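You operate a simulated robot arm through the tools that you are given. There is no shell and no other tool.

Carry out the task below with a simulated robot arm. There is one attempt and no reset: what you move stays moved.

Task
Soap the towel on the slab with the yellow soap and scrub it clean with the orange brush.
Fine: soap and brush go back.

The check looks at the end state, three seconds after you hand in, the way a careful person would. Anything else that was tipped, shoved, dropped, spilled or broken makes it a failure. Flat cloth is picked up by pressing the open fingertips on it (5 to 10 N) and closing them slowly along it; thin cloth reads only 2 to 8 mm in the jaws.

Robot
A 7-joint arm with a two-finger parallel gripper, fixed in place. Base frame: the origin is at the foot of the arm, x ahead of it, y to its left, z up. Lengths are in mm, angles in degrees, forces in N, time in s.
Its first joint turns from -149.0 to 149.0 degrees. Payload 3.43 kg.
The TCP is the grasp point between the finger pads, 30 mm short of the fingertips. In the tool frame z runs along the fingers and y along their closing line. Largest opening 94 mm; finger width 28, thickness 10; the body of the gripper, 50 by 96 mm, starts 55 mm behind the TCP.
Orientation is that of the tool frame in the base frame, as a unit quaternion [x, y, z, w]. With the fingers straight down and closing along the base's y, the tool's x points along the base's -x, its y along +y and its z along -z.

Tools
- The arm moves only by the tool send_rows. Its argument "motion" is one flat list of numbers, 7 for each row, row after row: the shift along the base's x, y, z in mm, then the turn, a rotation vector about the base's x, y, z in degrees, then the closure, from 0 (fully open) to 1 (shut). In form: [x, y, z, ax, ay, az, claw, x, y, z, ax, ay, az, claw, ...]. A call has 1 to 20 rows; each row shifts and turns the commanded pose from where the row before left it. A row lasts 0.2 s, in which the tool goes at most 50 mm and 8.6 degrees; a call with a longer step from one row to the next is refused whole, and so is a gripper value outside its range. A pose out of reach is approached as far as the arm can. The call stops where the force on the tool passes 40 N (or 10 N more than at its start, if that is more) or the arm is blocked; 0.2 s more then pass. The fingers move at their own pace (about 45 mm/s each) and stop on an object; they squeeze with about 42 N. The grip force told is the motor's: it shows also when the fingers shut on nothing. Time passes only in rows, and 0.2 s behind the last, so rows that do not move let the fingers close. It gives the time, the measured TCP pose, the force on the tool (base axes), the opening and the grip force at its end, in the units of the frame above (readings bear some noise), with the torque about the TCP (base axes, N m) and any sound that the robot's microphone picked up, and new pictures: "views" is both (left out), scene, wrist or none.
- Cameras (640 x 400 px; columns grow to the right, rows downward): "scene" is fixed at [395.4, 658.9, 1503.2]; the picture's right is [0.73, 0.69, 0.00], its down [0.62, -0.66, -0.43] and it looks along [-0.30, 0.32, -0.90] (base axes); focal length 214 px, centre (320, 200). "wrist" rides on the gripper at [76, 14, -102] in the tool frame; the picture's right is [-0.18, 0.98, 0.00], its down [-0.75, -0.14, -0.64] and it looks along [-0.63, -0.12, 0.77] (tool axes); focal length 243 px, centre (320, 200).
- locate(camera, pixels): for up to 12 pixels [column, row] of the newest picture of that camera ("zoom" is the newest enlarged one), the place [x, y, z] in the base frame of the surface seen there, good to about 2 mm, but the place of the scene camera against the robot may be out by one fixed shift of up to 12 mm in any direction. It takes no simulated time.
- zoom(camera, box): a new picture of the part [left, top, right, bottom] of that camera's present view, enlarged. It takes no simulated time.
- hand_in(): hands the job in; it is judged then, once.

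Unless the task says otherwise, let go and move clear before handing in.

The tools are called after "Request:" as a command line: name --argument value ..., lists and objects as JSON in quotes. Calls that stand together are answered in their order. send_rows: Moves the arm, as the interface text tells. Its arguments: {"type":"object","properties":{"motion":{"type":"array","items":{"type":"number"}},"views":{"type":"string","enum":["both","scene","wrist","none"]}},"required":["motion"]} The other tools are called the same way: locate (camera, pixels) gives the place of the surface under pixels of a picture; zoom (camera, box) takes an enlarged picture of a part of a camera's view; hand_in () hands the job in.

At the start:

```text
time_s: 0.0
position: [-14.0, 712.9, 1048.2]
tool_rot: [0.0, 1.0, 0.001, 0.0]
ft_force: [-0.5, -0.5, 0.6]
ft_torque: [0.0, -0.01, 0.03]
width: 94.1
grasp_force: 0.1
```

scene: 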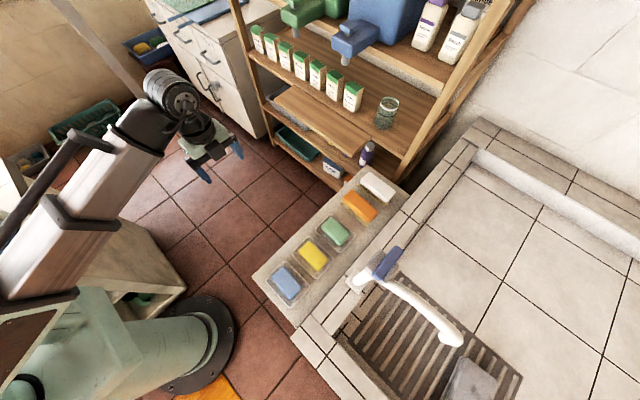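
wrist: 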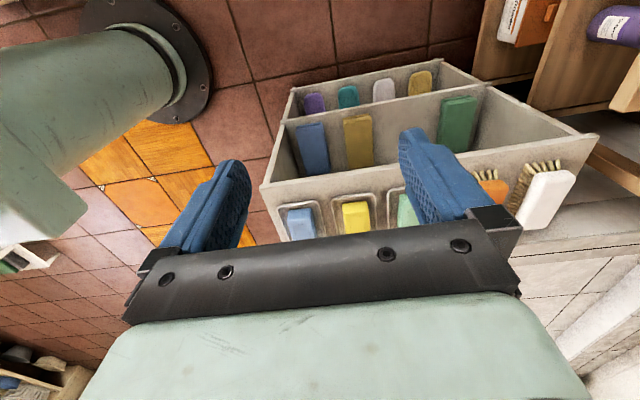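

The scene picture shows a shelf of soaps and brushes around (270-390, 175-300), a tap and a ribbed slab near (430,350). I'll zoom in before moving to find the towel, the yellow soap and the orange brush.

Request:
zoom --camera "scene" --box '[240, 150, 440, 320]'

Request:
zoom --camera "scene" --box '[320, 240, 640, 400]'

Request:
zoom --camera "wrist" --box '[250, 50, 640, 290]'

Request:
locate --camera "scene" --pixels '[[285, 280], [311, 252], [335, 230], [358, 205], [376, 186], [400, 340], [500, 200], [470, 380], [550, 300], [450, 340], [360, 340], [320, 330]]'

```text
2.35 times, centred on (340, 235) of scene
```

zoom: 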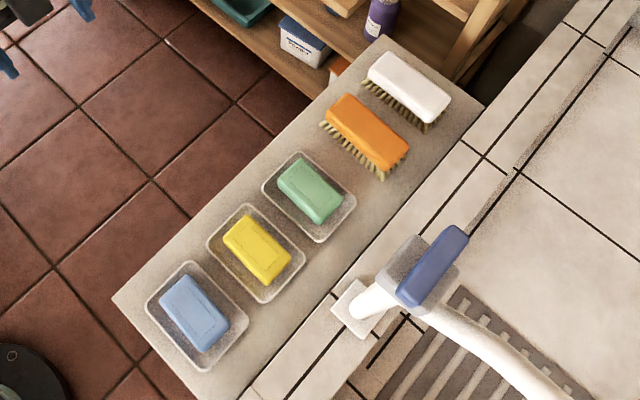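

```text
2.00 times, centred on (480, 320) of scene
```

zoom: 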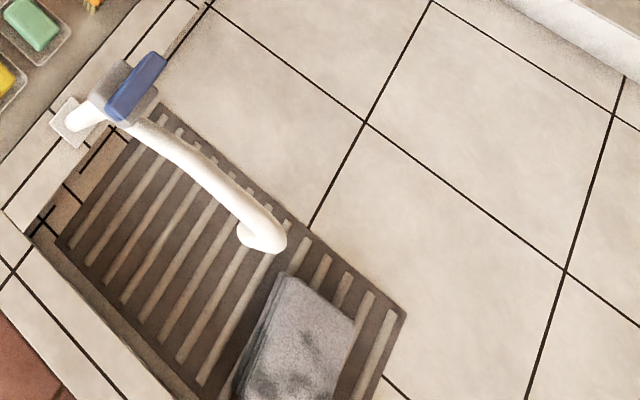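

```text
1.64 times, centred on (445, 170) of wrist
```

zoom: 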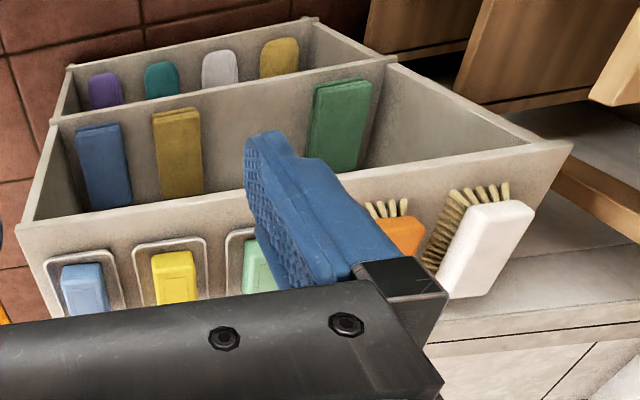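

```text
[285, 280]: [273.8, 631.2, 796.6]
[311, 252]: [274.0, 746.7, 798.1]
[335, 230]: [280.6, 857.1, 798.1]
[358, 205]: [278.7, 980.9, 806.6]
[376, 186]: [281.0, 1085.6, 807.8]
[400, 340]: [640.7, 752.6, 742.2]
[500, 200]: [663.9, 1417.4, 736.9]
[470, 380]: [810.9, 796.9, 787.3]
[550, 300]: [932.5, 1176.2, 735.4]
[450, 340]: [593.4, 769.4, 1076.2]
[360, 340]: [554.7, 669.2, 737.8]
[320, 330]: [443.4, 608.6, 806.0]
```

The grey stained towel lies on the ribbed slab at scene (470,380), partly out of the picture. The yellow soap is at (311,252) and the orange brush at (358,205). I'll locate their edges, the towel's and the tap's.

Request:
locate --camera "scene" --pixels '[[463, 357], [497, 378], [485, 398], [440, 398], [453, 380], [460, 398], [425, 398], [400, 398], [522, 398], [345, 335], [397, 295], [380, 398]]'

Request:
locate --camera "scene" --pixels '[[355, 283], [365, 270], [385, 270], [395, 252], [400, 290], [430, 315], [455, 338], [445, 340], [375, 278], [420, 300], [440, 325], [462, 335]]'

Request:
zoom --camera "scene" --box '[340, 230, 540, 400]'

```text
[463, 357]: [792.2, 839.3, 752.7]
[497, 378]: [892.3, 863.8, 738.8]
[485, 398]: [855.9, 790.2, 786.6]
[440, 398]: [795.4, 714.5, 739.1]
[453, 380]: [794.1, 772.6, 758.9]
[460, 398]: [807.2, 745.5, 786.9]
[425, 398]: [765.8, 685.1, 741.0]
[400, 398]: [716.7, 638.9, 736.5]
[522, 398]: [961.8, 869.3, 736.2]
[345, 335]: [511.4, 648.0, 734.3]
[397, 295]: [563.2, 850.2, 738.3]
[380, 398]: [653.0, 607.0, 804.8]
```

```text
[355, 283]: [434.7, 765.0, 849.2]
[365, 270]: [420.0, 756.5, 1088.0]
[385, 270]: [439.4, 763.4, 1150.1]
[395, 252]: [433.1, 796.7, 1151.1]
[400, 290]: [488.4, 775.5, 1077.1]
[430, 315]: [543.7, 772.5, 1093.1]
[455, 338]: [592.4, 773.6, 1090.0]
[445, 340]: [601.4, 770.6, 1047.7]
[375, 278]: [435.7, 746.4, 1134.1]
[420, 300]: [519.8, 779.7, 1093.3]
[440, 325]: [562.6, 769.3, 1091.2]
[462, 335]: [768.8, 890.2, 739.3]
```

```text
2.35 times, centred on (440, 315) of scene
```

zoom: 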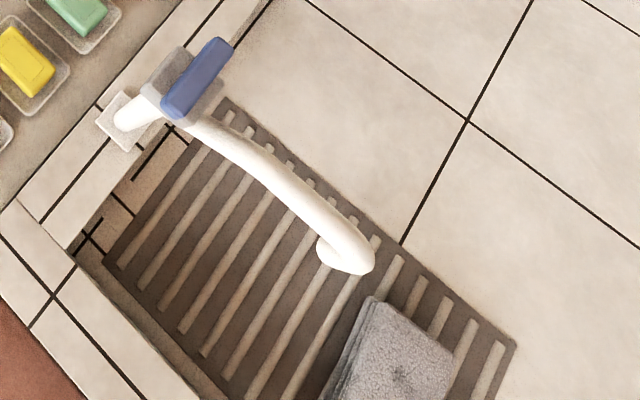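

The towel is a folded stack with its top at z≈787, and the tap spout sits at y≈772, z≈1090. Next I'll measure the yellow soap and the orange brush closely.

Request:
zoom --camera "scene" --box '[280, 215, 344, 255]'

Request:
zoom --camera "scene" --box '[280, 230, 344, 270]'

```text
10.00 times, centred on (312, 235) of scene
```

zoom: 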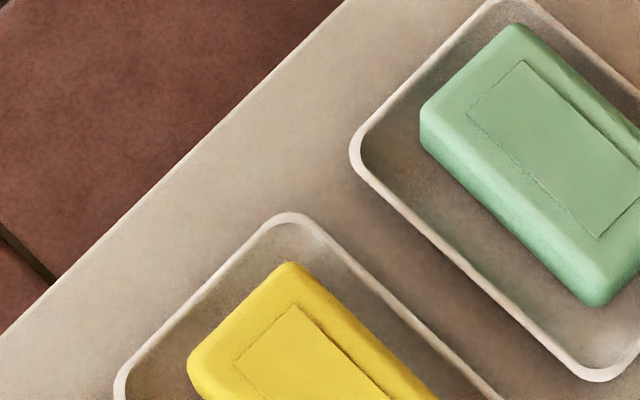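

```text
10.00 times, centred on (312, 250) of scene
```

zoom: 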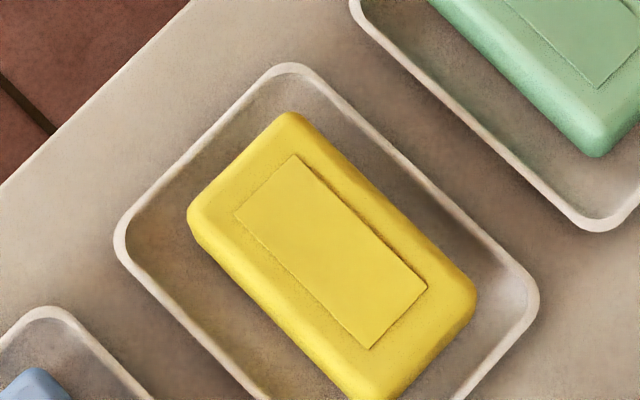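

Request:
locate --camera "zoom" --pixels '[[290, 120], [195, 205], [470, 285], [385, 380], [330, 250], [250, 160], [430, 330], [400, 220], [290, 310], [250, 100], [135, 260], [420, 180]]'

Request:
zoom --camera "scene" --box '[326, 180, 390, 220]'

```text
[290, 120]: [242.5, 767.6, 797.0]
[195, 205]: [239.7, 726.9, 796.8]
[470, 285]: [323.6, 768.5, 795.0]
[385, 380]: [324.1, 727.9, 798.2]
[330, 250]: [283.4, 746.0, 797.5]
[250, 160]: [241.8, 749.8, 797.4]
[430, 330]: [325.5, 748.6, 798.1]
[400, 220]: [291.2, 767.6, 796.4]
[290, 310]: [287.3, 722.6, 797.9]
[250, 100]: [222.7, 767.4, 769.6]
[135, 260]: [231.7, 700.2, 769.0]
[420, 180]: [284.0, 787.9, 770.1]
```

```text
10.00 times, centred on (358, 200) of scene
```

zoom: 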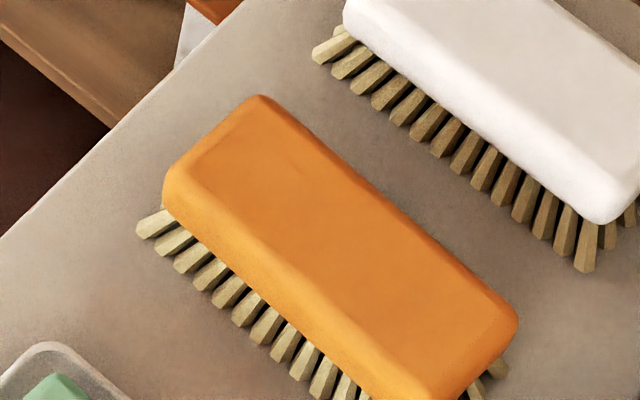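

Request:
locate --camera "zoom" --pixels '[[260, 100], [175, 175], [505, 320], [435, 395], [340, 250], [100, 200], [270, 330], [200, 265], [420, 220], [620, 340], [590, 200], [500, 60]]'

Request:
zoom --camera "scene" --box '[260, 220, 360, 300]'

```text
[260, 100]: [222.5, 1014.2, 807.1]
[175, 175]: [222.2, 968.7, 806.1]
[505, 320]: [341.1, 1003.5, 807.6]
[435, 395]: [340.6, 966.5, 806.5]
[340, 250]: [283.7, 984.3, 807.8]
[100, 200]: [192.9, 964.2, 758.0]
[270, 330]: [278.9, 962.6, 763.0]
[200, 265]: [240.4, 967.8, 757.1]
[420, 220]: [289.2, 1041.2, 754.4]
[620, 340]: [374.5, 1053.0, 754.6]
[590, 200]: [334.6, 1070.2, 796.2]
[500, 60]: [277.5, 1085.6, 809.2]
```

```text
5.00 times, centred on (310, 260) of scene
```

zoom: 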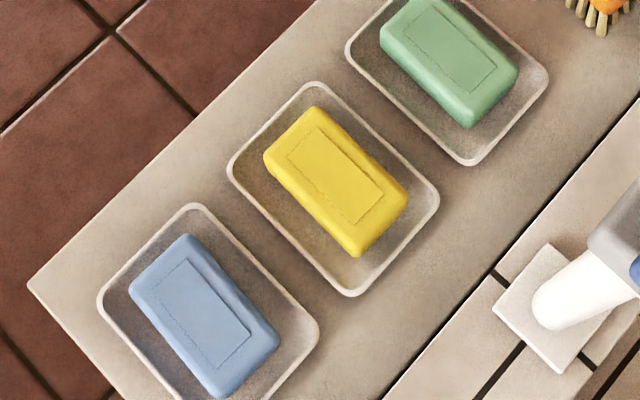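

The soap measures about 84×46 mm with its top at z≈797, and the brush is near (282,990) with its top at z≈807. I'll move, staying clear of the tap, to a spot where the wrist camera can see the whole towel.

Request:
send_rows --motion '[43, -31, 0, 0, 0, 0, 0, 43, -31, 0, 0, 0, 0, 0, 43, -31, 0, 0, 0, 0, 0, 43, -31, 0, 0, 0, 0, 0, 43, -31, 0, 0, 0, 0, 0, 49, 0, 0, 0, 0, 0, 0, 49, 0, 0, 0, 0, 0, 0, 49, 0, 0, 0, 0, 0, 0, 49, 0, 0, 0, 0, 0, 0, 49, 0, 0, 0, 0, 0, 0, 0, 0, 0, 0, 0, 0, 0]'

```text
refused: row 1 steps farther than a row can; nothing moved
```

The first step was too long at 53 mm, so nothing moved. I'll send the same path in shorter steps.

Request:
send_rows --motion '[36, -26, 0, 0, 0, 0, 0, 36, -26, 0, 0, 0, 0, 0, 36, -26, 0, 0, 0, 0, 0, 36, -26, 0, 0, 0, 0, 0, 36, -26, 0, 0, 0, 0, 0, 36, -26, 0, 0, 0, 0, 0, 45, 0, 0, 0, 0, 0, 0, 45, 0, 0, 0, 0, 0, 0, 45, 0, 0, 0, 0, 0, 0, 45, 0, 0, 0, 0, 0, 0, 45, 0, 0, 0, 0, 0, 0, 0, 0, 0, 0, 0, 0, 0]'

```text
time_s: 2.6
position: [429.7, 558.2, 1047.3]
tool_rot: [0.0, 1.0, 0.002, -0.001]
ft_force: [0.8, -0.5, 0.6]
ft_torque: [0.0, 0.0, 0.0]
width: 94.0
grasp_force: 0.0
```

scene: 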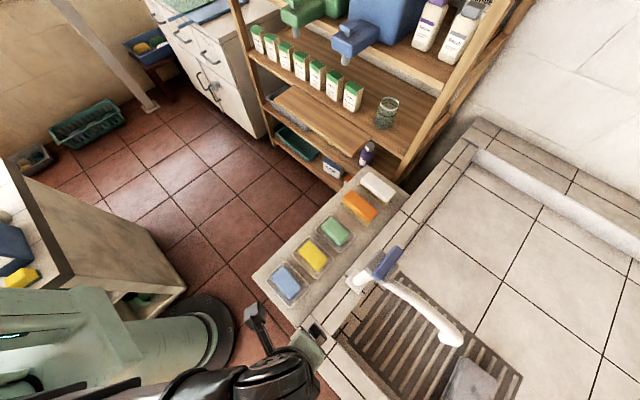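
wrist: 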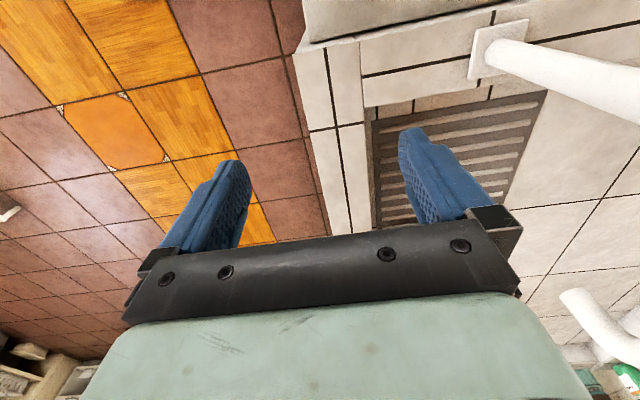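

The gripper body hides the towel; only slab ribs show at wrist (450,160). I'll go farther in x, keeping y≈560-600, clear of the spout.

Request:
send_rows --motion '[45, 0, 0, 0, 0, 0, 0, 45, 0, 0, 0, 0, 0, 0, 45, 0, 0, 0, 0, 0, 0, 45, 0, 0, 0, 0, 0, 0, 45, 0, 0, 0, 0, 0, 0, 30, 0, 0, 0, 0, 0, 0, 0, 0, 0, 0, 0, 0, 0]'

```text
time_s: 4.2
position: [683.5, 556.2, 1046.4]
tool_rot: [0.0, 1.0, 0.001, 0.0]
ft_force: [0.0, 0.4, 0.2]
ft_torque: [-0.02, 0.03, -0.02]
width: 94.1
grasp_force: 0.1
```

scene: 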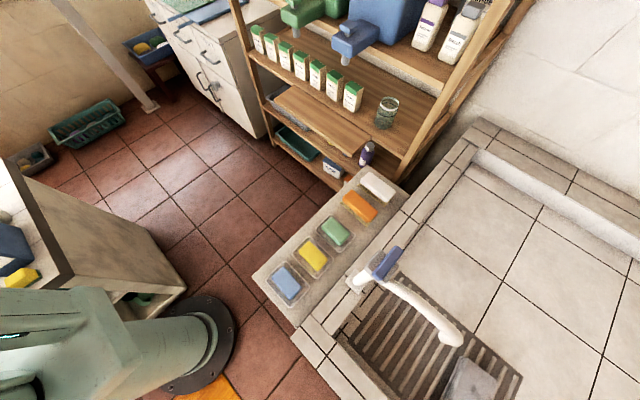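
wrist: 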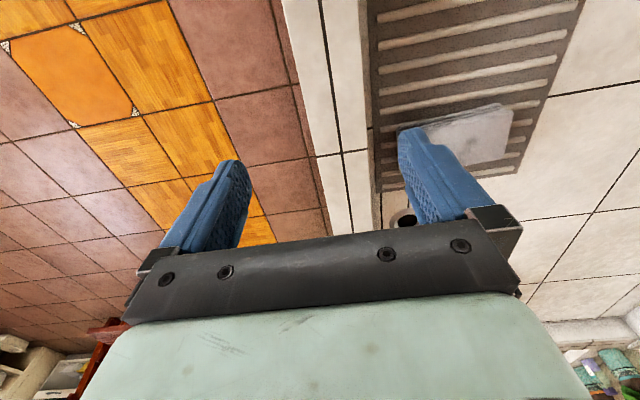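

The towel now shows at wrist (400-512, 103-165), partly behind a finger. I'll enlarge it and locate its corners.

Request:
zoom --camera "wrist" --box '[360, 60, 560, 230]'

Request:
locate --camera "wrist" --pixels '[[400, 128], [500, 105], [510, 110], [502, 158], [465, 163], [460, 130], [490, 130], [376, 195], [580, 3], [375, 100], [345, 150], [405, 220]]'

```text
2.35 times, centred on (460, 145) of wrist
```

zoom: 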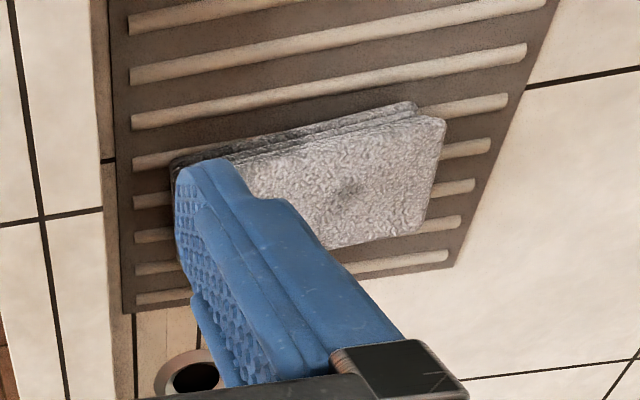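

```text
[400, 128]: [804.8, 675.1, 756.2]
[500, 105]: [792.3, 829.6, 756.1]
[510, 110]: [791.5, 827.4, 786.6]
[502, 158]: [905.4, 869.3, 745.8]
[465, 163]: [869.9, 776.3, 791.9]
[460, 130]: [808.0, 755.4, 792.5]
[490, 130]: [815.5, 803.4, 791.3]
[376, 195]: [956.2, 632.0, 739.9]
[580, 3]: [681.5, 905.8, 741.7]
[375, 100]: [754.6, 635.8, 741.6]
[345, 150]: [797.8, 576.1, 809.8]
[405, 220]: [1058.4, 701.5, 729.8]
```

The towel stack spans about x 793-880, y 675-830, top at z≈791, so it lies about 1120 mm out and the tool must lean outward. I'll yaw and tilt the hand to check reach, staying well above the towel.

Request:
send_rows --motion '[0, 0, 0, 0, 0, 8.4, 0, 0, 0, 0, 0, 0, 8.4, 0, 0, 0, 0, 0, 0, 8.4, 0, 0, 0, 0, 0, 0, 8.4, 0, 0, 0, 0, 0, 0, 8.4, 0, 0, 0, 0, 5.35, -5.95, 0, 0, 0, 0, 0, 5.35, -5.95, 0, 0, 0, 0, 0, 5.35, -5.95, 0, 0, 0, 0, 0, 5.35, -5.95, 0, 0, 0, 0, 0, 5.35, -5.95, 0, 0, 0, 0, 0, 0, 0, 0, 0]'

```text
time_s: 6.6
position: [684.0, 556.9, 1046.5]
tool_rot: [-0.337, 0.877, 0.123, 0.32]
ft_force: [1.2, -1.0, -0.5]
ft_torque: [0.01, -0.01, -0.03]
width: 93.9
grasp_force: 0.2
```

scene: 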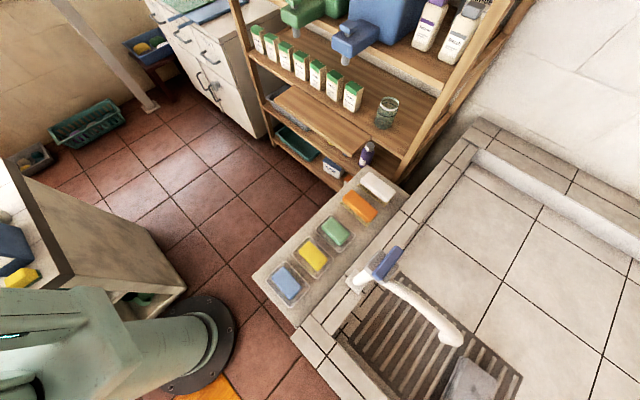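
wrist: 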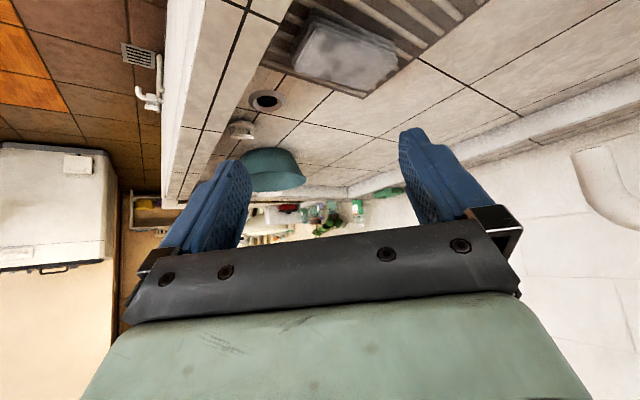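

The towel is now fully visible at wrist (290-400, 15-95). I'll zoom in and locate its corners and stains.

Request:
zoom --camera "wrist" --box '[260, 0, 430, 110]'

Request:
locate --camera "wrist" --pixels '[[312, 18], [397, 47], [375, 90], [297, 70], [340, 55], [330, 30], [385, 65], [310, 55], [345, 75], [265, 100], [240, 130], [270, 165]]'

```text
3.64 times, centred on (345, 55) of wrist
```

zoom: 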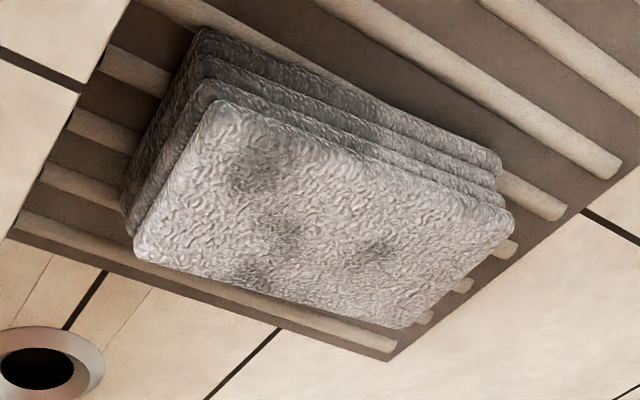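

```text
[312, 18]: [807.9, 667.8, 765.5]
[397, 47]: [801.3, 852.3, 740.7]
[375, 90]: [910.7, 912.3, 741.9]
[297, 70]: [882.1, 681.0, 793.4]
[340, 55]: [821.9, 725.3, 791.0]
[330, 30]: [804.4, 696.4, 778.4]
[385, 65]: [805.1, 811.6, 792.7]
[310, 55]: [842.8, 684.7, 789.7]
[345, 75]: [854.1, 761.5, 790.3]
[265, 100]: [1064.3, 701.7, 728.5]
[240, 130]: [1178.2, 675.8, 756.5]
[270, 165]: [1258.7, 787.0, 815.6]
```

Request:
locate --camera "zoom" --pixels '[[215, 110], [508, 212], [400, 322], [142, 245], [262, 165], [280, 235], [250, 270], [372, 255], [330, 215], [200, 200], [425, 235], [60, 20]]'

```text
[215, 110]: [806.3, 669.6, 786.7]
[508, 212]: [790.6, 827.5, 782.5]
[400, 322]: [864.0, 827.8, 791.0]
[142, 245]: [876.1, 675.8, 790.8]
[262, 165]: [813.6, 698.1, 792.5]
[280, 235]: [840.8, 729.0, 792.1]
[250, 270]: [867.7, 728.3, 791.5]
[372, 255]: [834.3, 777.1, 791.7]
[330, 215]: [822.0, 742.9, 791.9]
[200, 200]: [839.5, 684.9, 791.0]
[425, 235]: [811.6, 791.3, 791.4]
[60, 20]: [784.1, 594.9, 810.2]
```

The towel top is a rectangle about x 795-880, y 670-828 at z≈791, with stains at (814,698), (841,729), (868,728) and (834,777). I'll test reach above its centre at z≈880.

Request:
send_rows --motion '[22, 28, -24, 0, 0, 0, 0, 22, 28, -24, 0, 0, 0, 0, 22, 28, -24, 0, 0, 0, 0, 22, 28, -24, 0, 0, 0, 0, 22, 28, -24, 0, 0, 0, 0, 22, 28, -24, 0, 0, 0, 0, 22, 28, -24, 0, 0, 0, 0, 0, 0, 0, 0, 0, 0, 0]'

```text
time_s: 8.4
position: [835.1, 755.0, 880.5]
tool_rot: [-0.337, 0.877, 0.123, 0.32]
ft_force: [0.3, 0.2, 0.1]
ft_torque: [-0.03, -0.01, 0.0]
width: 94.0
grasp_force: 0.0
```

scene: 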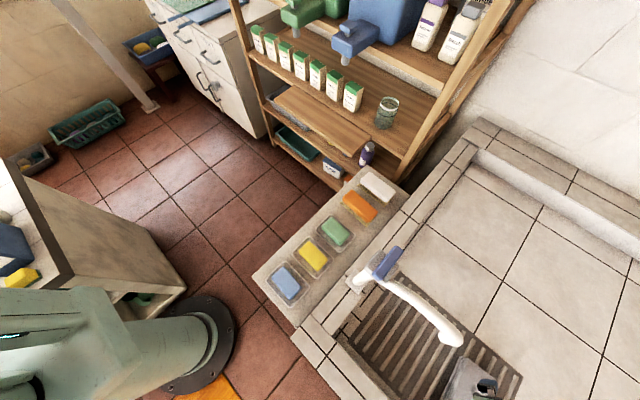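
wrist: 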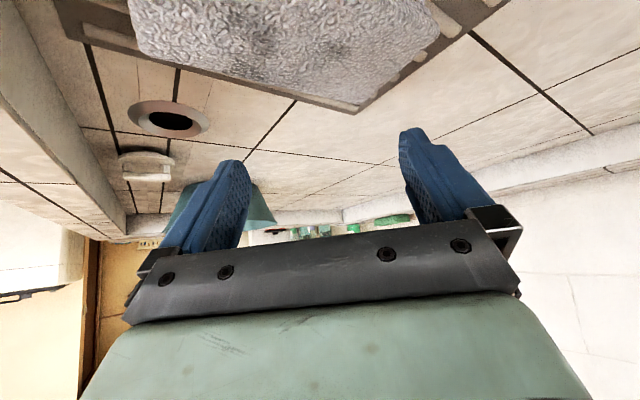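

The pose over the centre was reached exactly. Now I'll test the far corner near (868,818), slightly lower but still clear of the cloth.

Request:
send_rows --motion '[16, 32, -20, 0, 0, 0, 0, 16, 32, -20, 0, 0, 0, 0, 0, 0, 0, 0, 0, 0, 0]' --views "none"

```text
time_s: 9.2
position: [866.8, 817.9, 841.1]
tool_rot: [-0.337, 0.877, 0.123, 0.32]
ft_force: [0.0, 0.6, -0.1]
ft_torque: [0.02, 0.02, 0.0]
width: 94.1
grasp_force: 0.0
```

The far corner is reached too, so a 40° lean covers the whole towel. Tilting about the closing axis also keeps a gripped soap flat. I'll retreat the way I came and go to the yellow soap.

Request:
send_rows --motion '[-23, -32.5, 25.5, 0, 0, 0, 0, -23, -32.5, 25.5, 0, 0, 0, 0, -23, -32.5, 25.5, 0, 0, 0, 0, -23, -32.5, 25.5, 0, 0, 0, 0, -23, -32.5, 25.5, 0, 0, 0, 0, -23, -32.5, 25.5, 0, 0, 0, 0, -23, -32.5, 25.5, 0, 0, 0, 0, -23, -32.5, 25.5, 0, 0, 0, 0, -33, -23, 0, 0, 0, 0, 0, -33, -23, 0, 0, 0, 0, 0, -33, -23, 0, 0, 0, 0, 0, -33, -23, 0, 0, 0, 0, 0, -33, -23, 0, 0, 0, 0, 0]' --views "none"

Request:
send_rows --motion '[-42.5, 20, -5.75, 0, 0, -5.25, 0, -42.5, 20, -5.75, 0, 0, -5.25, 0, -42.5, 20, -5.75, 0, 0, -5.25, 0, -42.5, 20, -5.75, 0, 0, -5.25, 0, -42.5, 20, -5.75, 0, 0, -5.25, 0, -42.5, 20, -5.75, 0, 0, -5.25, 0, -42.5, 20, -5.75, 0, 0, -5.25, 0, -42.5, 20, -5.75, 0, 0, -5.25, 0, 0, 0, 0, 0, 0, 0, 0]'

```text
time_s: 12.0
position: [520.6, 441.5, 1043.6]
tool_rot: [-0.336, 0.877, 0.122, 0.319]
ft_force: [0.0, -0.3, 0.0]
ft_torque: [0.01, 0.05, 0.01]
width: 93.9
grasp_force: 0.1
```

```text
time_s: 14.0
position: [183.8, 601.8, 995.6]
tool_rot: [0.001, 0.939, 0.0, 0.343]
ft_force: [1.0, 0.0, 0.0]
ft_torque: [0.01, 0.01, -0.01]
width: 94.1
grasp_force: 0.1
```

scene: 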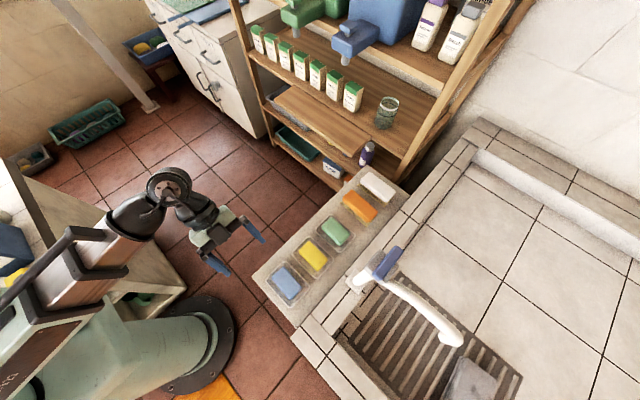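
wrist: 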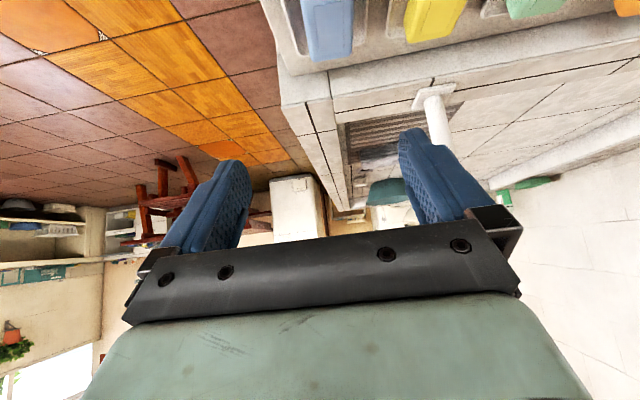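

The soaps sit at the top edge of the wrist view (yellow at 435,15). I'll back off in x and lower, so the yellow soap lies between the fingers and I can measure it.

Request:
send_rows --motion '[-13.5, 36.3, -24, 0, 0, 0, 0, -13.5, 36.3, -24, 0, 0, 0, 0, -13.5, 36.3, -24, 0, 0, 0, 0, -13.5, 36.3, -24, 0, 0, 0, 0, 0, 0, 0, 0, 0, 0, 0.3, 0, 0, 0, 0, 0, 0, 0.34]'

```text
time_s: 15.4
position: [126.7, 749.5, 903.9]
tool_rot: [0.001, 0.94, 0.0, 0.342]
ft_force: [0.0, 0.0, -0.5]
ft_torque: [0.0, 0.03, 0.0]
width: 62.0
grasp_force: 0.0
```

scene: 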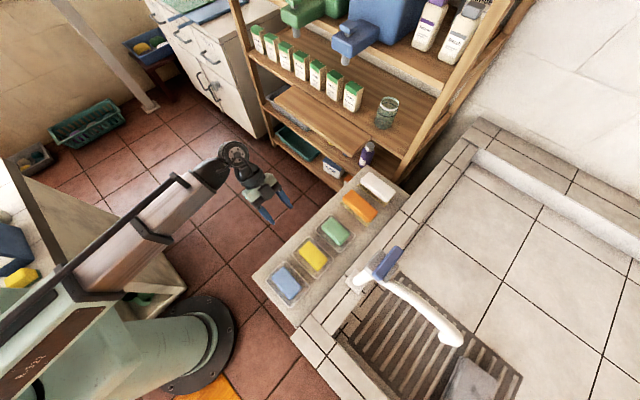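
wrist: 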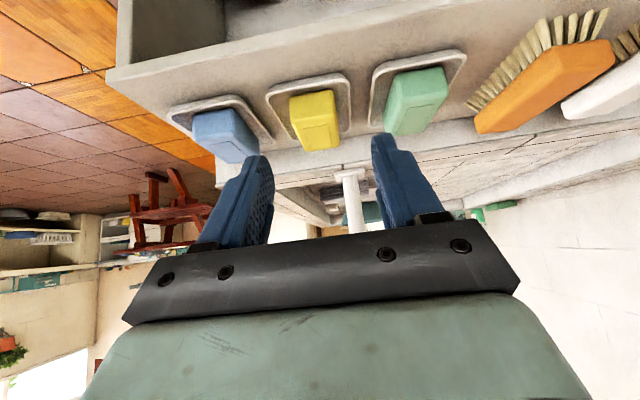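

The opening is 62 mm and the yellow soap shows at wrist (290-340, 90-150). I'll zoom in and locate its faces, its dish and the brush with the wrist camera.

Request:
zoom --camera "wrist" --box '[250, 60, 378, 140]'

Request:
locate --camera "wrist" --pixels '[[497, 118], [535, 90], [590, 60], [475, 130], [560, 85], [490, 95], [470, 105], [440, 140]]'

```text
5.00 times, centred on (314, 100) of wrist
```

zoom: 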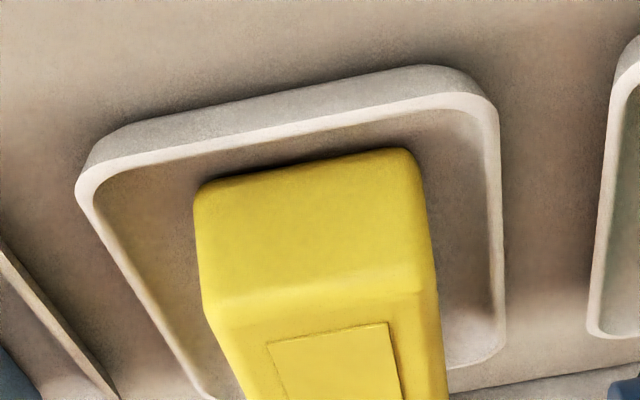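

```text
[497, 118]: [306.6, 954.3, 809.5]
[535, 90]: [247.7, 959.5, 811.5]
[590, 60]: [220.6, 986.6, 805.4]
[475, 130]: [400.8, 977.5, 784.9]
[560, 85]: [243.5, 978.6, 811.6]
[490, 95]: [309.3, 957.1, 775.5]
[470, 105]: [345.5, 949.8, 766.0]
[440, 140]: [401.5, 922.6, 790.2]
```

Request:
locate --camera "zoom" --pixels '[[300, 170], [310, 240], [205, 240], [425, 230], [330, 360], [250, 310], [220, 290], [435, 300], [140, 180], [490, 130], [95, 180], [300, 60]]'

Request:
zoom --camera "wrist" --box '[450, 0, 640, 140]'

```text
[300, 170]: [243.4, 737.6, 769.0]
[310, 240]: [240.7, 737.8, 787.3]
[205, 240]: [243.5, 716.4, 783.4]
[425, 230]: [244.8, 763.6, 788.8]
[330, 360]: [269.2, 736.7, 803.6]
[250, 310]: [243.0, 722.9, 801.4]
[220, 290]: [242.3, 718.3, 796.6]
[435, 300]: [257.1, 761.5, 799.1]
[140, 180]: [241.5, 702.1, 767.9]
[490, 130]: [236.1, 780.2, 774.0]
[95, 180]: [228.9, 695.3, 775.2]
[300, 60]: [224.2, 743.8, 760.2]
```

```text
2.86 times, centred on (545, 70) of wrist
```

zoom: 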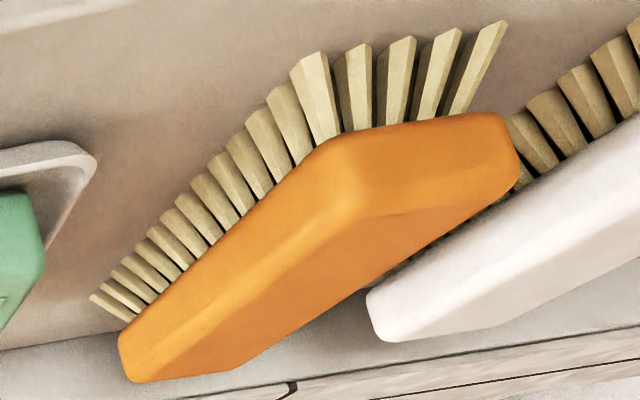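

By the wrist camera the soap centre is near (283, 740.5), its top at z 803, and the dish rim at z 775, so the scene camera is off by about (0,+6,-5). I'll go above it and halfway down.

Request:
send_rows --motion '[47.7, -3, 2, 0, 0, 0, 0.34, 47.7, -3, 2, 0, 0, 0, 0.34, 47.7, -3, 2, 0, 0, 0, 0.34, 0, 0, -25, 0, 0, 0, 0.34, 0, 0, -25, 0, 0, 0, 0.34, 0, 0, -10, 0, 0, 0, 0.34, 0, 0, 0, 0, 0, 0, 0.34]'

```text
time_s: 17.0
position: [269.6, 738.2, 846.8]
tool_rot: [-0.001, 0.94, 0.001, 0.342]
ft_force: [-0.3, 0.5, 0.4]
ft_torque: [0.05, -0.02, 0.0]
width: 62.2
grasp_force: 0.0
```

scene: 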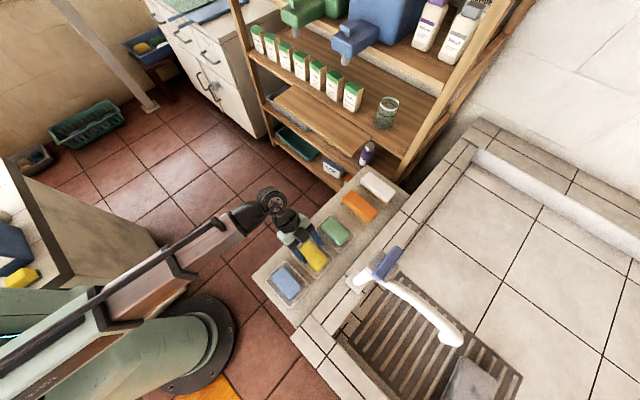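
wrist: 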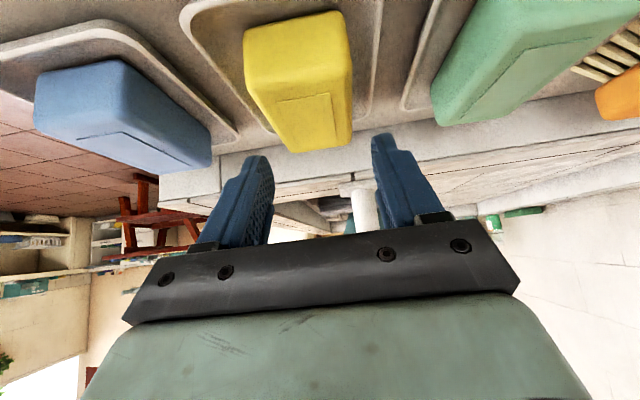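

Request:
locate --camera "wrist" --pixels '[[248, 50], [348, 40], [295, 90], [300, 130], [270, 110], [345, 80], [252, 85], [330, 140], [290, 150], [195, 20], [375, 60], [310, 30]]'

```text
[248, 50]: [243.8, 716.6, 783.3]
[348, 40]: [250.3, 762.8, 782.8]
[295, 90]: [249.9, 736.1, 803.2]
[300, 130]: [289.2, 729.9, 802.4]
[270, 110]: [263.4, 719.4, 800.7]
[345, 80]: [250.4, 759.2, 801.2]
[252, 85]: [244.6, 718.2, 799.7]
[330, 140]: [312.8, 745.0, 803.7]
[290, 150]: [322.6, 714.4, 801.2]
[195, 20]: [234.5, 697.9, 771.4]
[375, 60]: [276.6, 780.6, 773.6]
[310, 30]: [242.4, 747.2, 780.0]
```

The soap spans y 716-763 and I'm at y 738. I'll shift +2, descend to z 810 and close gently.

Request:
send_rows --motion '[0, 1.7, -15, 0, 0, 0, 0.34, 0, 0, -12, 0, 0, 0, 0.34, 0, 0, -10, 0, 0, 0, 0.34, 0, 0, 0, 0, 0, 0, 0.34, 0, 0, 0, 0, 0, 0, 0.45, 0, 0, 0, 0, 0, 0, 0.55, 0, 0, 0, 0, 0, 0, 0.65, 0, 0, 0, 0, 0, 0, 0.65]'

```text
time_s: 18.8
position: [269.7, 740.3, 809.0]
tool_rot: [0.0, 0.94, 0.0, 0.342]
ft_force: [0.2, -0.4, 0.0]
ft_torque: [0.0, 0.0, 0.0]
width: 55.5
grasp_force: 42.3
```

scene: 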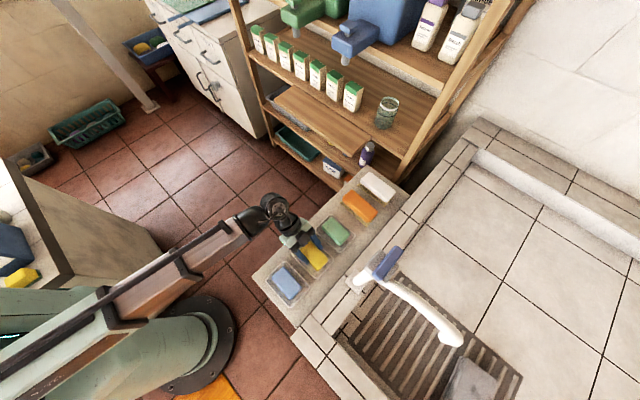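
wrist: 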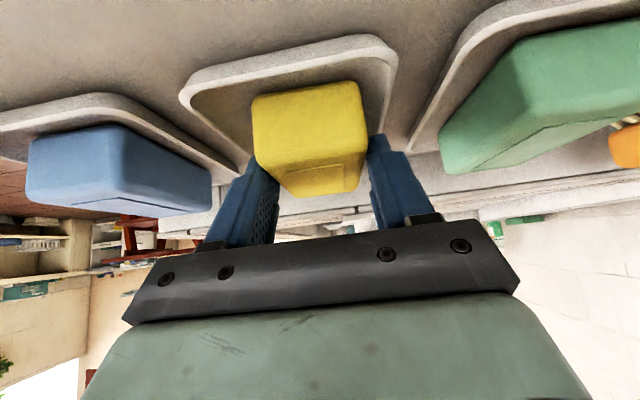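

The fingers stopped at 55.5 mm with 42 N, so the soap is held. I'll lift it slowly and look.

Request:
send_rows --motion '[0, 0, 10, 0, 0, 0, 0.65, 0, 0, 20, 0, 0, 0, 0.65, 0, 0, 30, 0, 0, 0, 0.65, 0, 0, 40, 0, 0, 0, 0.65, 0, 0, 0, 0, 0, 0, 0.65]'

```text
time_s: 20.0
position: [268.4, 740.4, 908.6]
tool_rot: [0.0, 0.94, 0.0, 0.342]
ft_force: [0.4, -0.5, -0.3]
ft_torque: [0.02, 0.01, -0.02]
width: 32.8
grasp_force: 0.0
```

scene: 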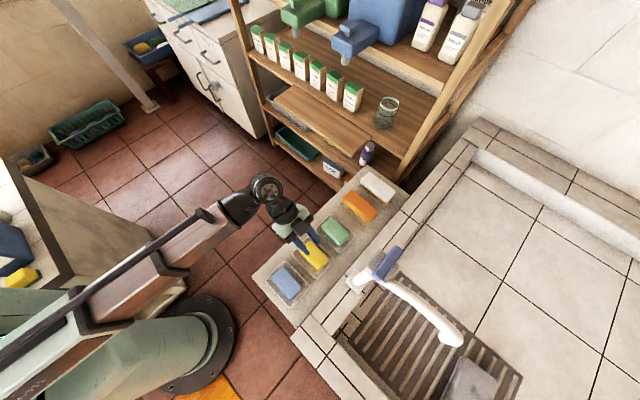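
wrist: 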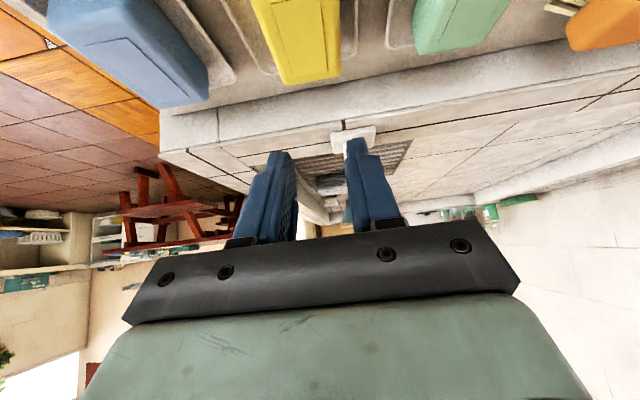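

The soap slipped and stayed in its dish; the fingers closed to 32.8 mm on nothing. I'll check that the soap didn't move and measure its width before trying again.

Request:
zoom --camera "scene" --box '[280, 230, 344, 270]'

Request:
zoom --camera "wrist" --box '[210, 0, 400, 120]'

Request:
zoom --camera "wrist" --box '[210, 130, 430, 270]'

```text
10.00 times, centred on (312, 250) of scene
```

zoom: 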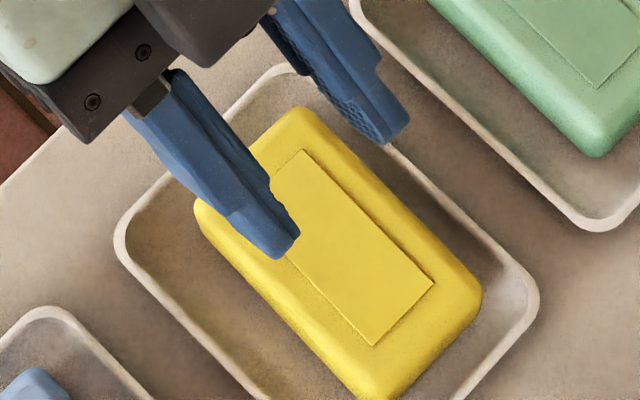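

```text
3.33 times, centred on (305, 60) of wrist
```

zoom: 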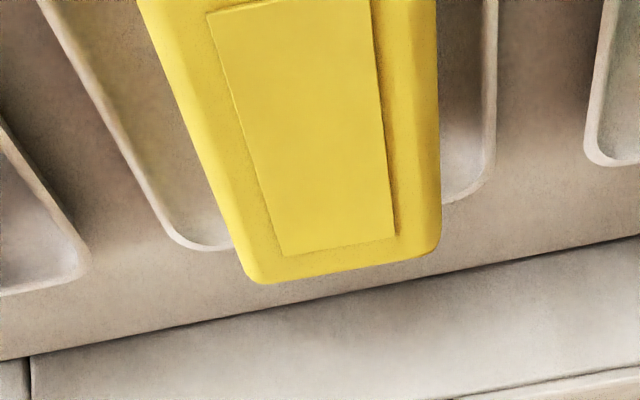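

```text
2.86 times, centred on (320, 200) of wrist
```

zoom: 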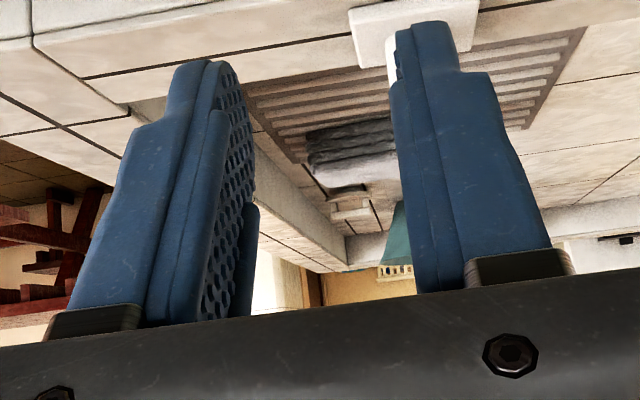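

Request:
locate --camera "scene" --pixels '[[321.5, 253.5], [321.8, 253.3], [322.2, 253], [322.6, 252.7], [323, 252.4], [312, 264], [311.6, 264.3], [311.2, 264.6], [310.8, 265], [310.4, 265.3], [328, 258.5], [318.5, 269]]'

Request:
zoom --camera "scene" --box '[296, 242, 336, 272]'

```text
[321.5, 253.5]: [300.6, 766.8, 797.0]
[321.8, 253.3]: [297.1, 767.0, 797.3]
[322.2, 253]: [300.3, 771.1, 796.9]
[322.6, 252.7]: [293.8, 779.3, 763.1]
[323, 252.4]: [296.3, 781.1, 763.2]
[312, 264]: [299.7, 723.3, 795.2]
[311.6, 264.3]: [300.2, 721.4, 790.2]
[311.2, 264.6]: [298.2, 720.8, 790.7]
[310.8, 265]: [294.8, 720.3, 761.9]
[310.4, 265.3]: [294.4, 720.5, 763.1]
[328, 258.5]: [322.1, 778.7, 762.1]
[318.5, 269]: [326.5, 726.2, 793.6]
```

```text
13.33 times, centred on (316, 257) of scene
```

zoom: 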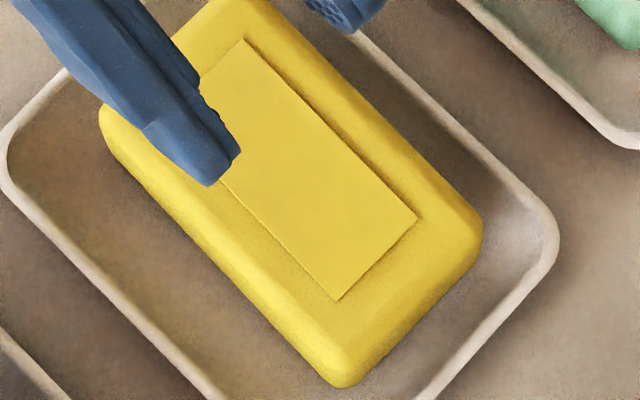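

The soap hasn't moved. It is about 51 mm wide, centred at y≈739.5, and my first grip only caught its rounded upper edge. I'll tilt slightly more (45°), go 4 mm deeper with a 59 mm opening, and lift much more slowly.

Request:
send_rows --motion '[1.5, 0, 0, 0, -5, 0, 0.37, 1.5, -0.6, 0, 0, 0, 0, 0.37, 0, 0, -30, 0, 0, 0, 0.37, 0, 0, -30, 0, 0, 0, 0.37, 0, 0, -20, 0, 0, 0, 0.37, 0, 0, -10, 0, 0, 0, 0.37, 0, 0, -6, 0, 0, 0, 0.37, 0, 0, -4, 0, 0, 0, 0.37, 0, 0, -3, 0, 0, 0, 0.37, 0, 0, 0, 0, 0, 0, 0.37]'

```text
time_s: 22.2
position: [271.7, 739.6, 806.9]
tool_rot: [0.0, 0.924, 0.0, 0.382]
ft_force: [0.8, 0.1, -0.4]
ft_torque: [-0.02, 0.02, 0.04]
width: 59.3
grasp_force: 0.2
```

scene: 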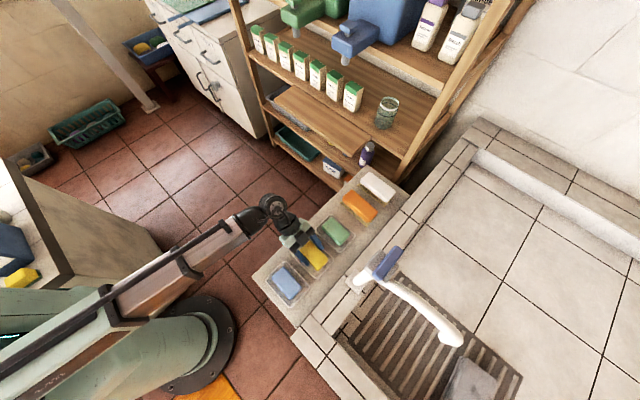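
wrist: 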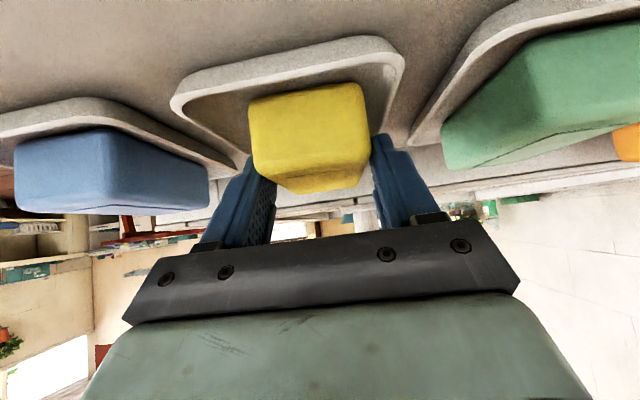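

The fingers straddle the soap without contact (force ≈0). I'll check the fingertip clearance to the dish before going a little lower.

Request:
zoom --camera "wrist" --box '[200, 60, 430, 250]'

Request:
zoom --camera "scene" --box '[284, 230, 340, 270]'

```text
2.11 times, centred on (315, 155) of wrist
```

zoom: 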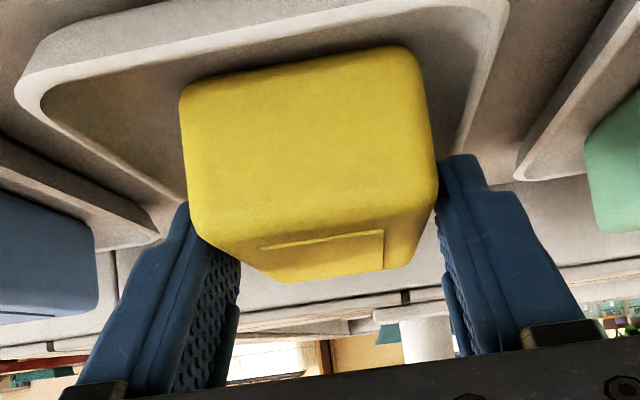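

```text
10.00 times, centred on (312, 250) of scene
```

zoom: 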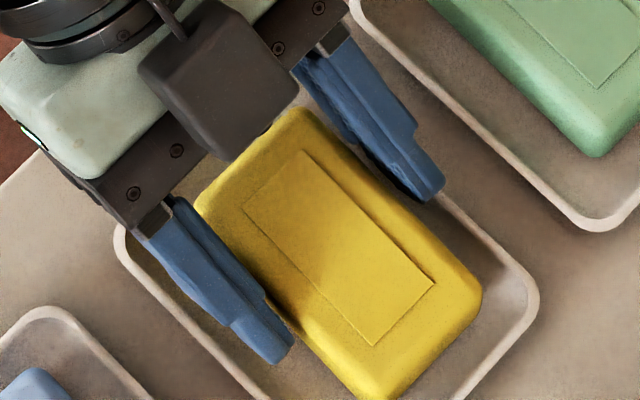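

The fingers clear the dish rim. I'll go 3 mm lower, close step by step, and lift slowly with the grip checked.

Request:
send_rows --motion '[0, 0, -1.5, 0, 0, 0, 0.37, 0, 0, -1.5, 0, 0, 0, 0.37, 0, 0, 0, 0, 0, 0, 0.42, 0, 0, 0, 0, 0, 0, 0.5, 0, 0, 0, 0, 0, 0, 0.6, 0, 0, 0, 0, 0, 0, 0.8, 0, 0, 0, 0, 0, 0, 1, 0, 0, 0, 0, 0, 0, 1]' --views "wrist"

```text
time_s: 24.0
position: [272.1, 739.9, 804.3]
tool_rot: [-0.001, 0.924, 0.001, 0.383]
ft_force: [0.1, 14.7, 17.1]
ft_torque: [0.9, -0.23, 0.15]
width: 56.1
grasp_force: 42.0
```

wrist: 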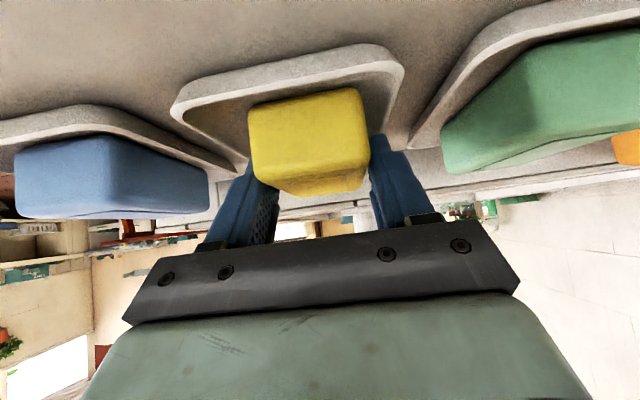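

The grip holds 42 N at 56 mm, but there is a side load (14.7 N in y, 17 N in z). I'll lift a few mm very slowly and watch whether it relaxes.

Request:
send_rows --motion '[0, 0, 1.5, 0, 0, 0, 1, 0, 0, 1.5, 0, 0, 0, 1, 0, 0, 0, 0, 0, 0, 1]' --views "wrist"

```text
time_s: 24.8
position: [271.8, 737.9, 806.5]
tool_rot: [0.0, 0.924, -0.001, 0.382]
ft_force: [0.3, -0.9, -1.7]
ft_torque: [-0.01, 0.05, -0.02]
width: 55.5
grasp_force: 41.9
```

wrist: 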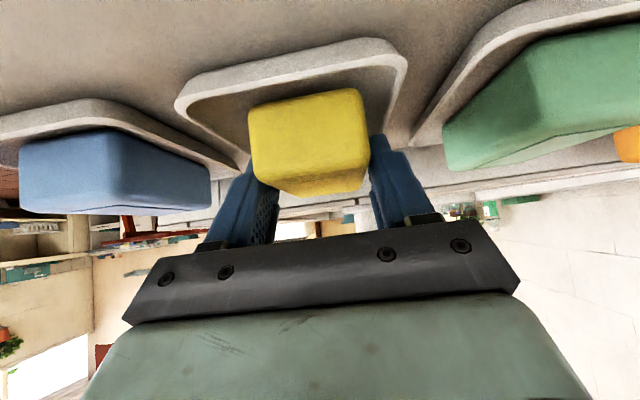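

The side load is gone, and about 1.7 N of weight now hangs on the tool. I'll keep lifting slowly.

Request:
send_rows --motion '[0, 0, 2, 0, 0, 0, 1, 0, 0, 2, 0, 0, 0, 1, 0, 0, 3, 0, 0, 0, 1, 0, 0, 3, 0, 0, 0, 1, 0, 0, 4, 0, 0, 0, 1, 0, 0, 0, 0, 0, 0, 1]' --views "wrist"

```text
time_s: 26.2
position: [271.8, 739.6, 819.9]
tool_rot: [-0.001, 0.924, 0.001, 0.382]
ft_force: [0.1, 0.2, -2.2]
ft_torque: [0.01, 0.05, -0.03]
width: 55.6
grasp_force: 41.9
```

wrist: 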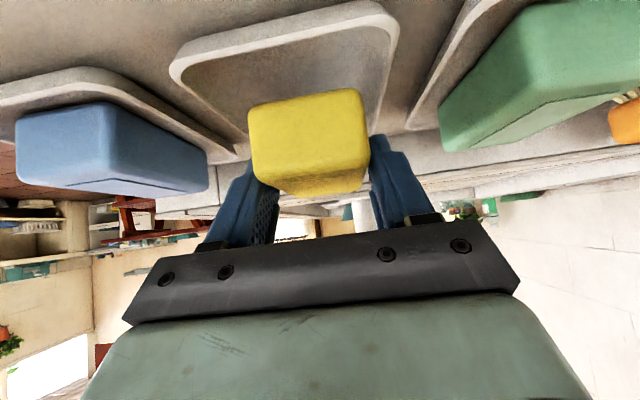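

The soap is clear of the dish and firmly held. I'll raise it and carry it gently around the tap side toward the slab.

Request:
send_rows --motion '[0, 0, 10, 0, 0, 0, 1, 0, 0, 20, 0, 0, 0, 1, 0, 0, 22, 0, 0, 0, 1, 0, 0, 22, 0, 0, 0, 1, 0, 0, 22, 0, 0, 0, 1, 0, 0, 22, 0, 0, 0, 1, 0, 0, 22, 0, 0, 0, 1, -8, -12, 4, 0, 0, 0, 1, -15, -23, 7, 0, 0, 0, 1, -15, -23, 7, 0, 0, 0, 1, -15, -23, 7, 0, 0, 0, 1, -15, -23, 7, 0, 0, 0, 1, -15, -23, 7, 0, 0, 0, 1, -8, -12, 3, 0, 0, 0, 1, 0, 0, 0, 0, 0, 0, 1]' --views "wrist"

Request:
send_rows --motion '[14, -6.5, 2, 0, 0, 2, 1, 28, -13.3, 3.75, 0, 0, 3.5, 1, 28, -13.3, 3.75, 0, 0, 3.5, 1, 28, -13.3, 3.75, 0, 0, 3.5, 1, 28, -13.3, 3.75, 0, 0, 3.5, 1, 28, -13.3, 3.75, 0, 0, 3.5, 1, 28, -13.3, 3.75, 0, 0, 3.5, 1, 28, -13.3, 3.75, 0, 0, 3.5, 1, 28, -13.3, 3.75, 0, 0, 3.5, 1, 28, -13.3, 3.75, 0, 0, 3.5, 1, 28, -13.3, 3.75, 0, 0, 3.5, 1, 28, -13.3, 3.75, 0, 0, 3.5, 1, 18, -8, 2, 0, 0, 1.5, 1, 0, 0, 0, 0, 0, 0, 1]' --views "both"

```text
time_s: 29.4
position: [180.2, 600.8, 1003.2]
tool_rot: [0.0, 0.924, -0.001, 0.382]
ft_force: [0.0, 0.0, -1.3]
ft_torque: [0.02, 0.04, 0.01]
width: 55.6
grasp_force: 42.1
```

wrist: 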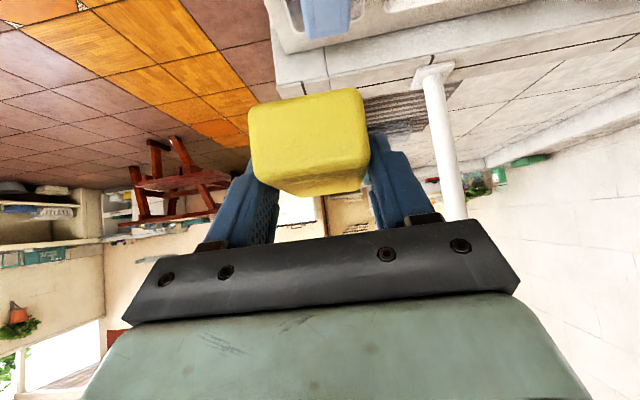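

```text
time_s: 32.4
position: [519.8, 438.7, 1050.7]
tool_rot: [-0.331, 0.862, 0.138, 0.358]
ft_force: [0.5, -0.1, -1.5]
ft_torque: [-0.02, 0.03, 0.0]
width: 55.7
grasp_force: 42.0
```

scene: 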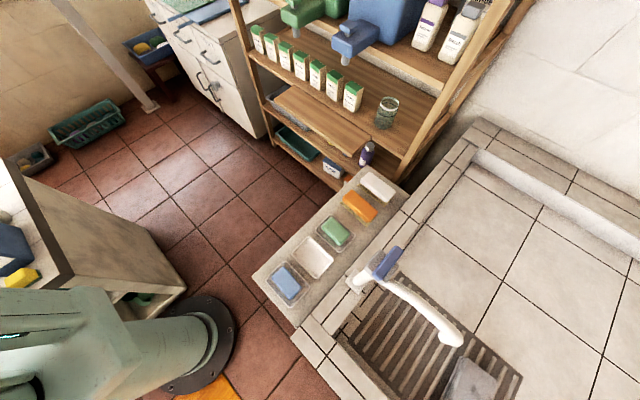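
wrist: 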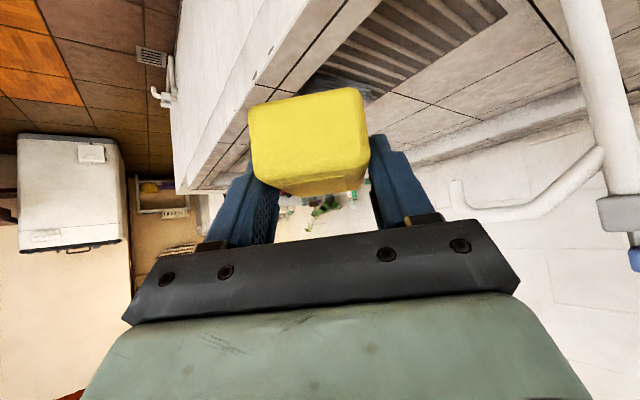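

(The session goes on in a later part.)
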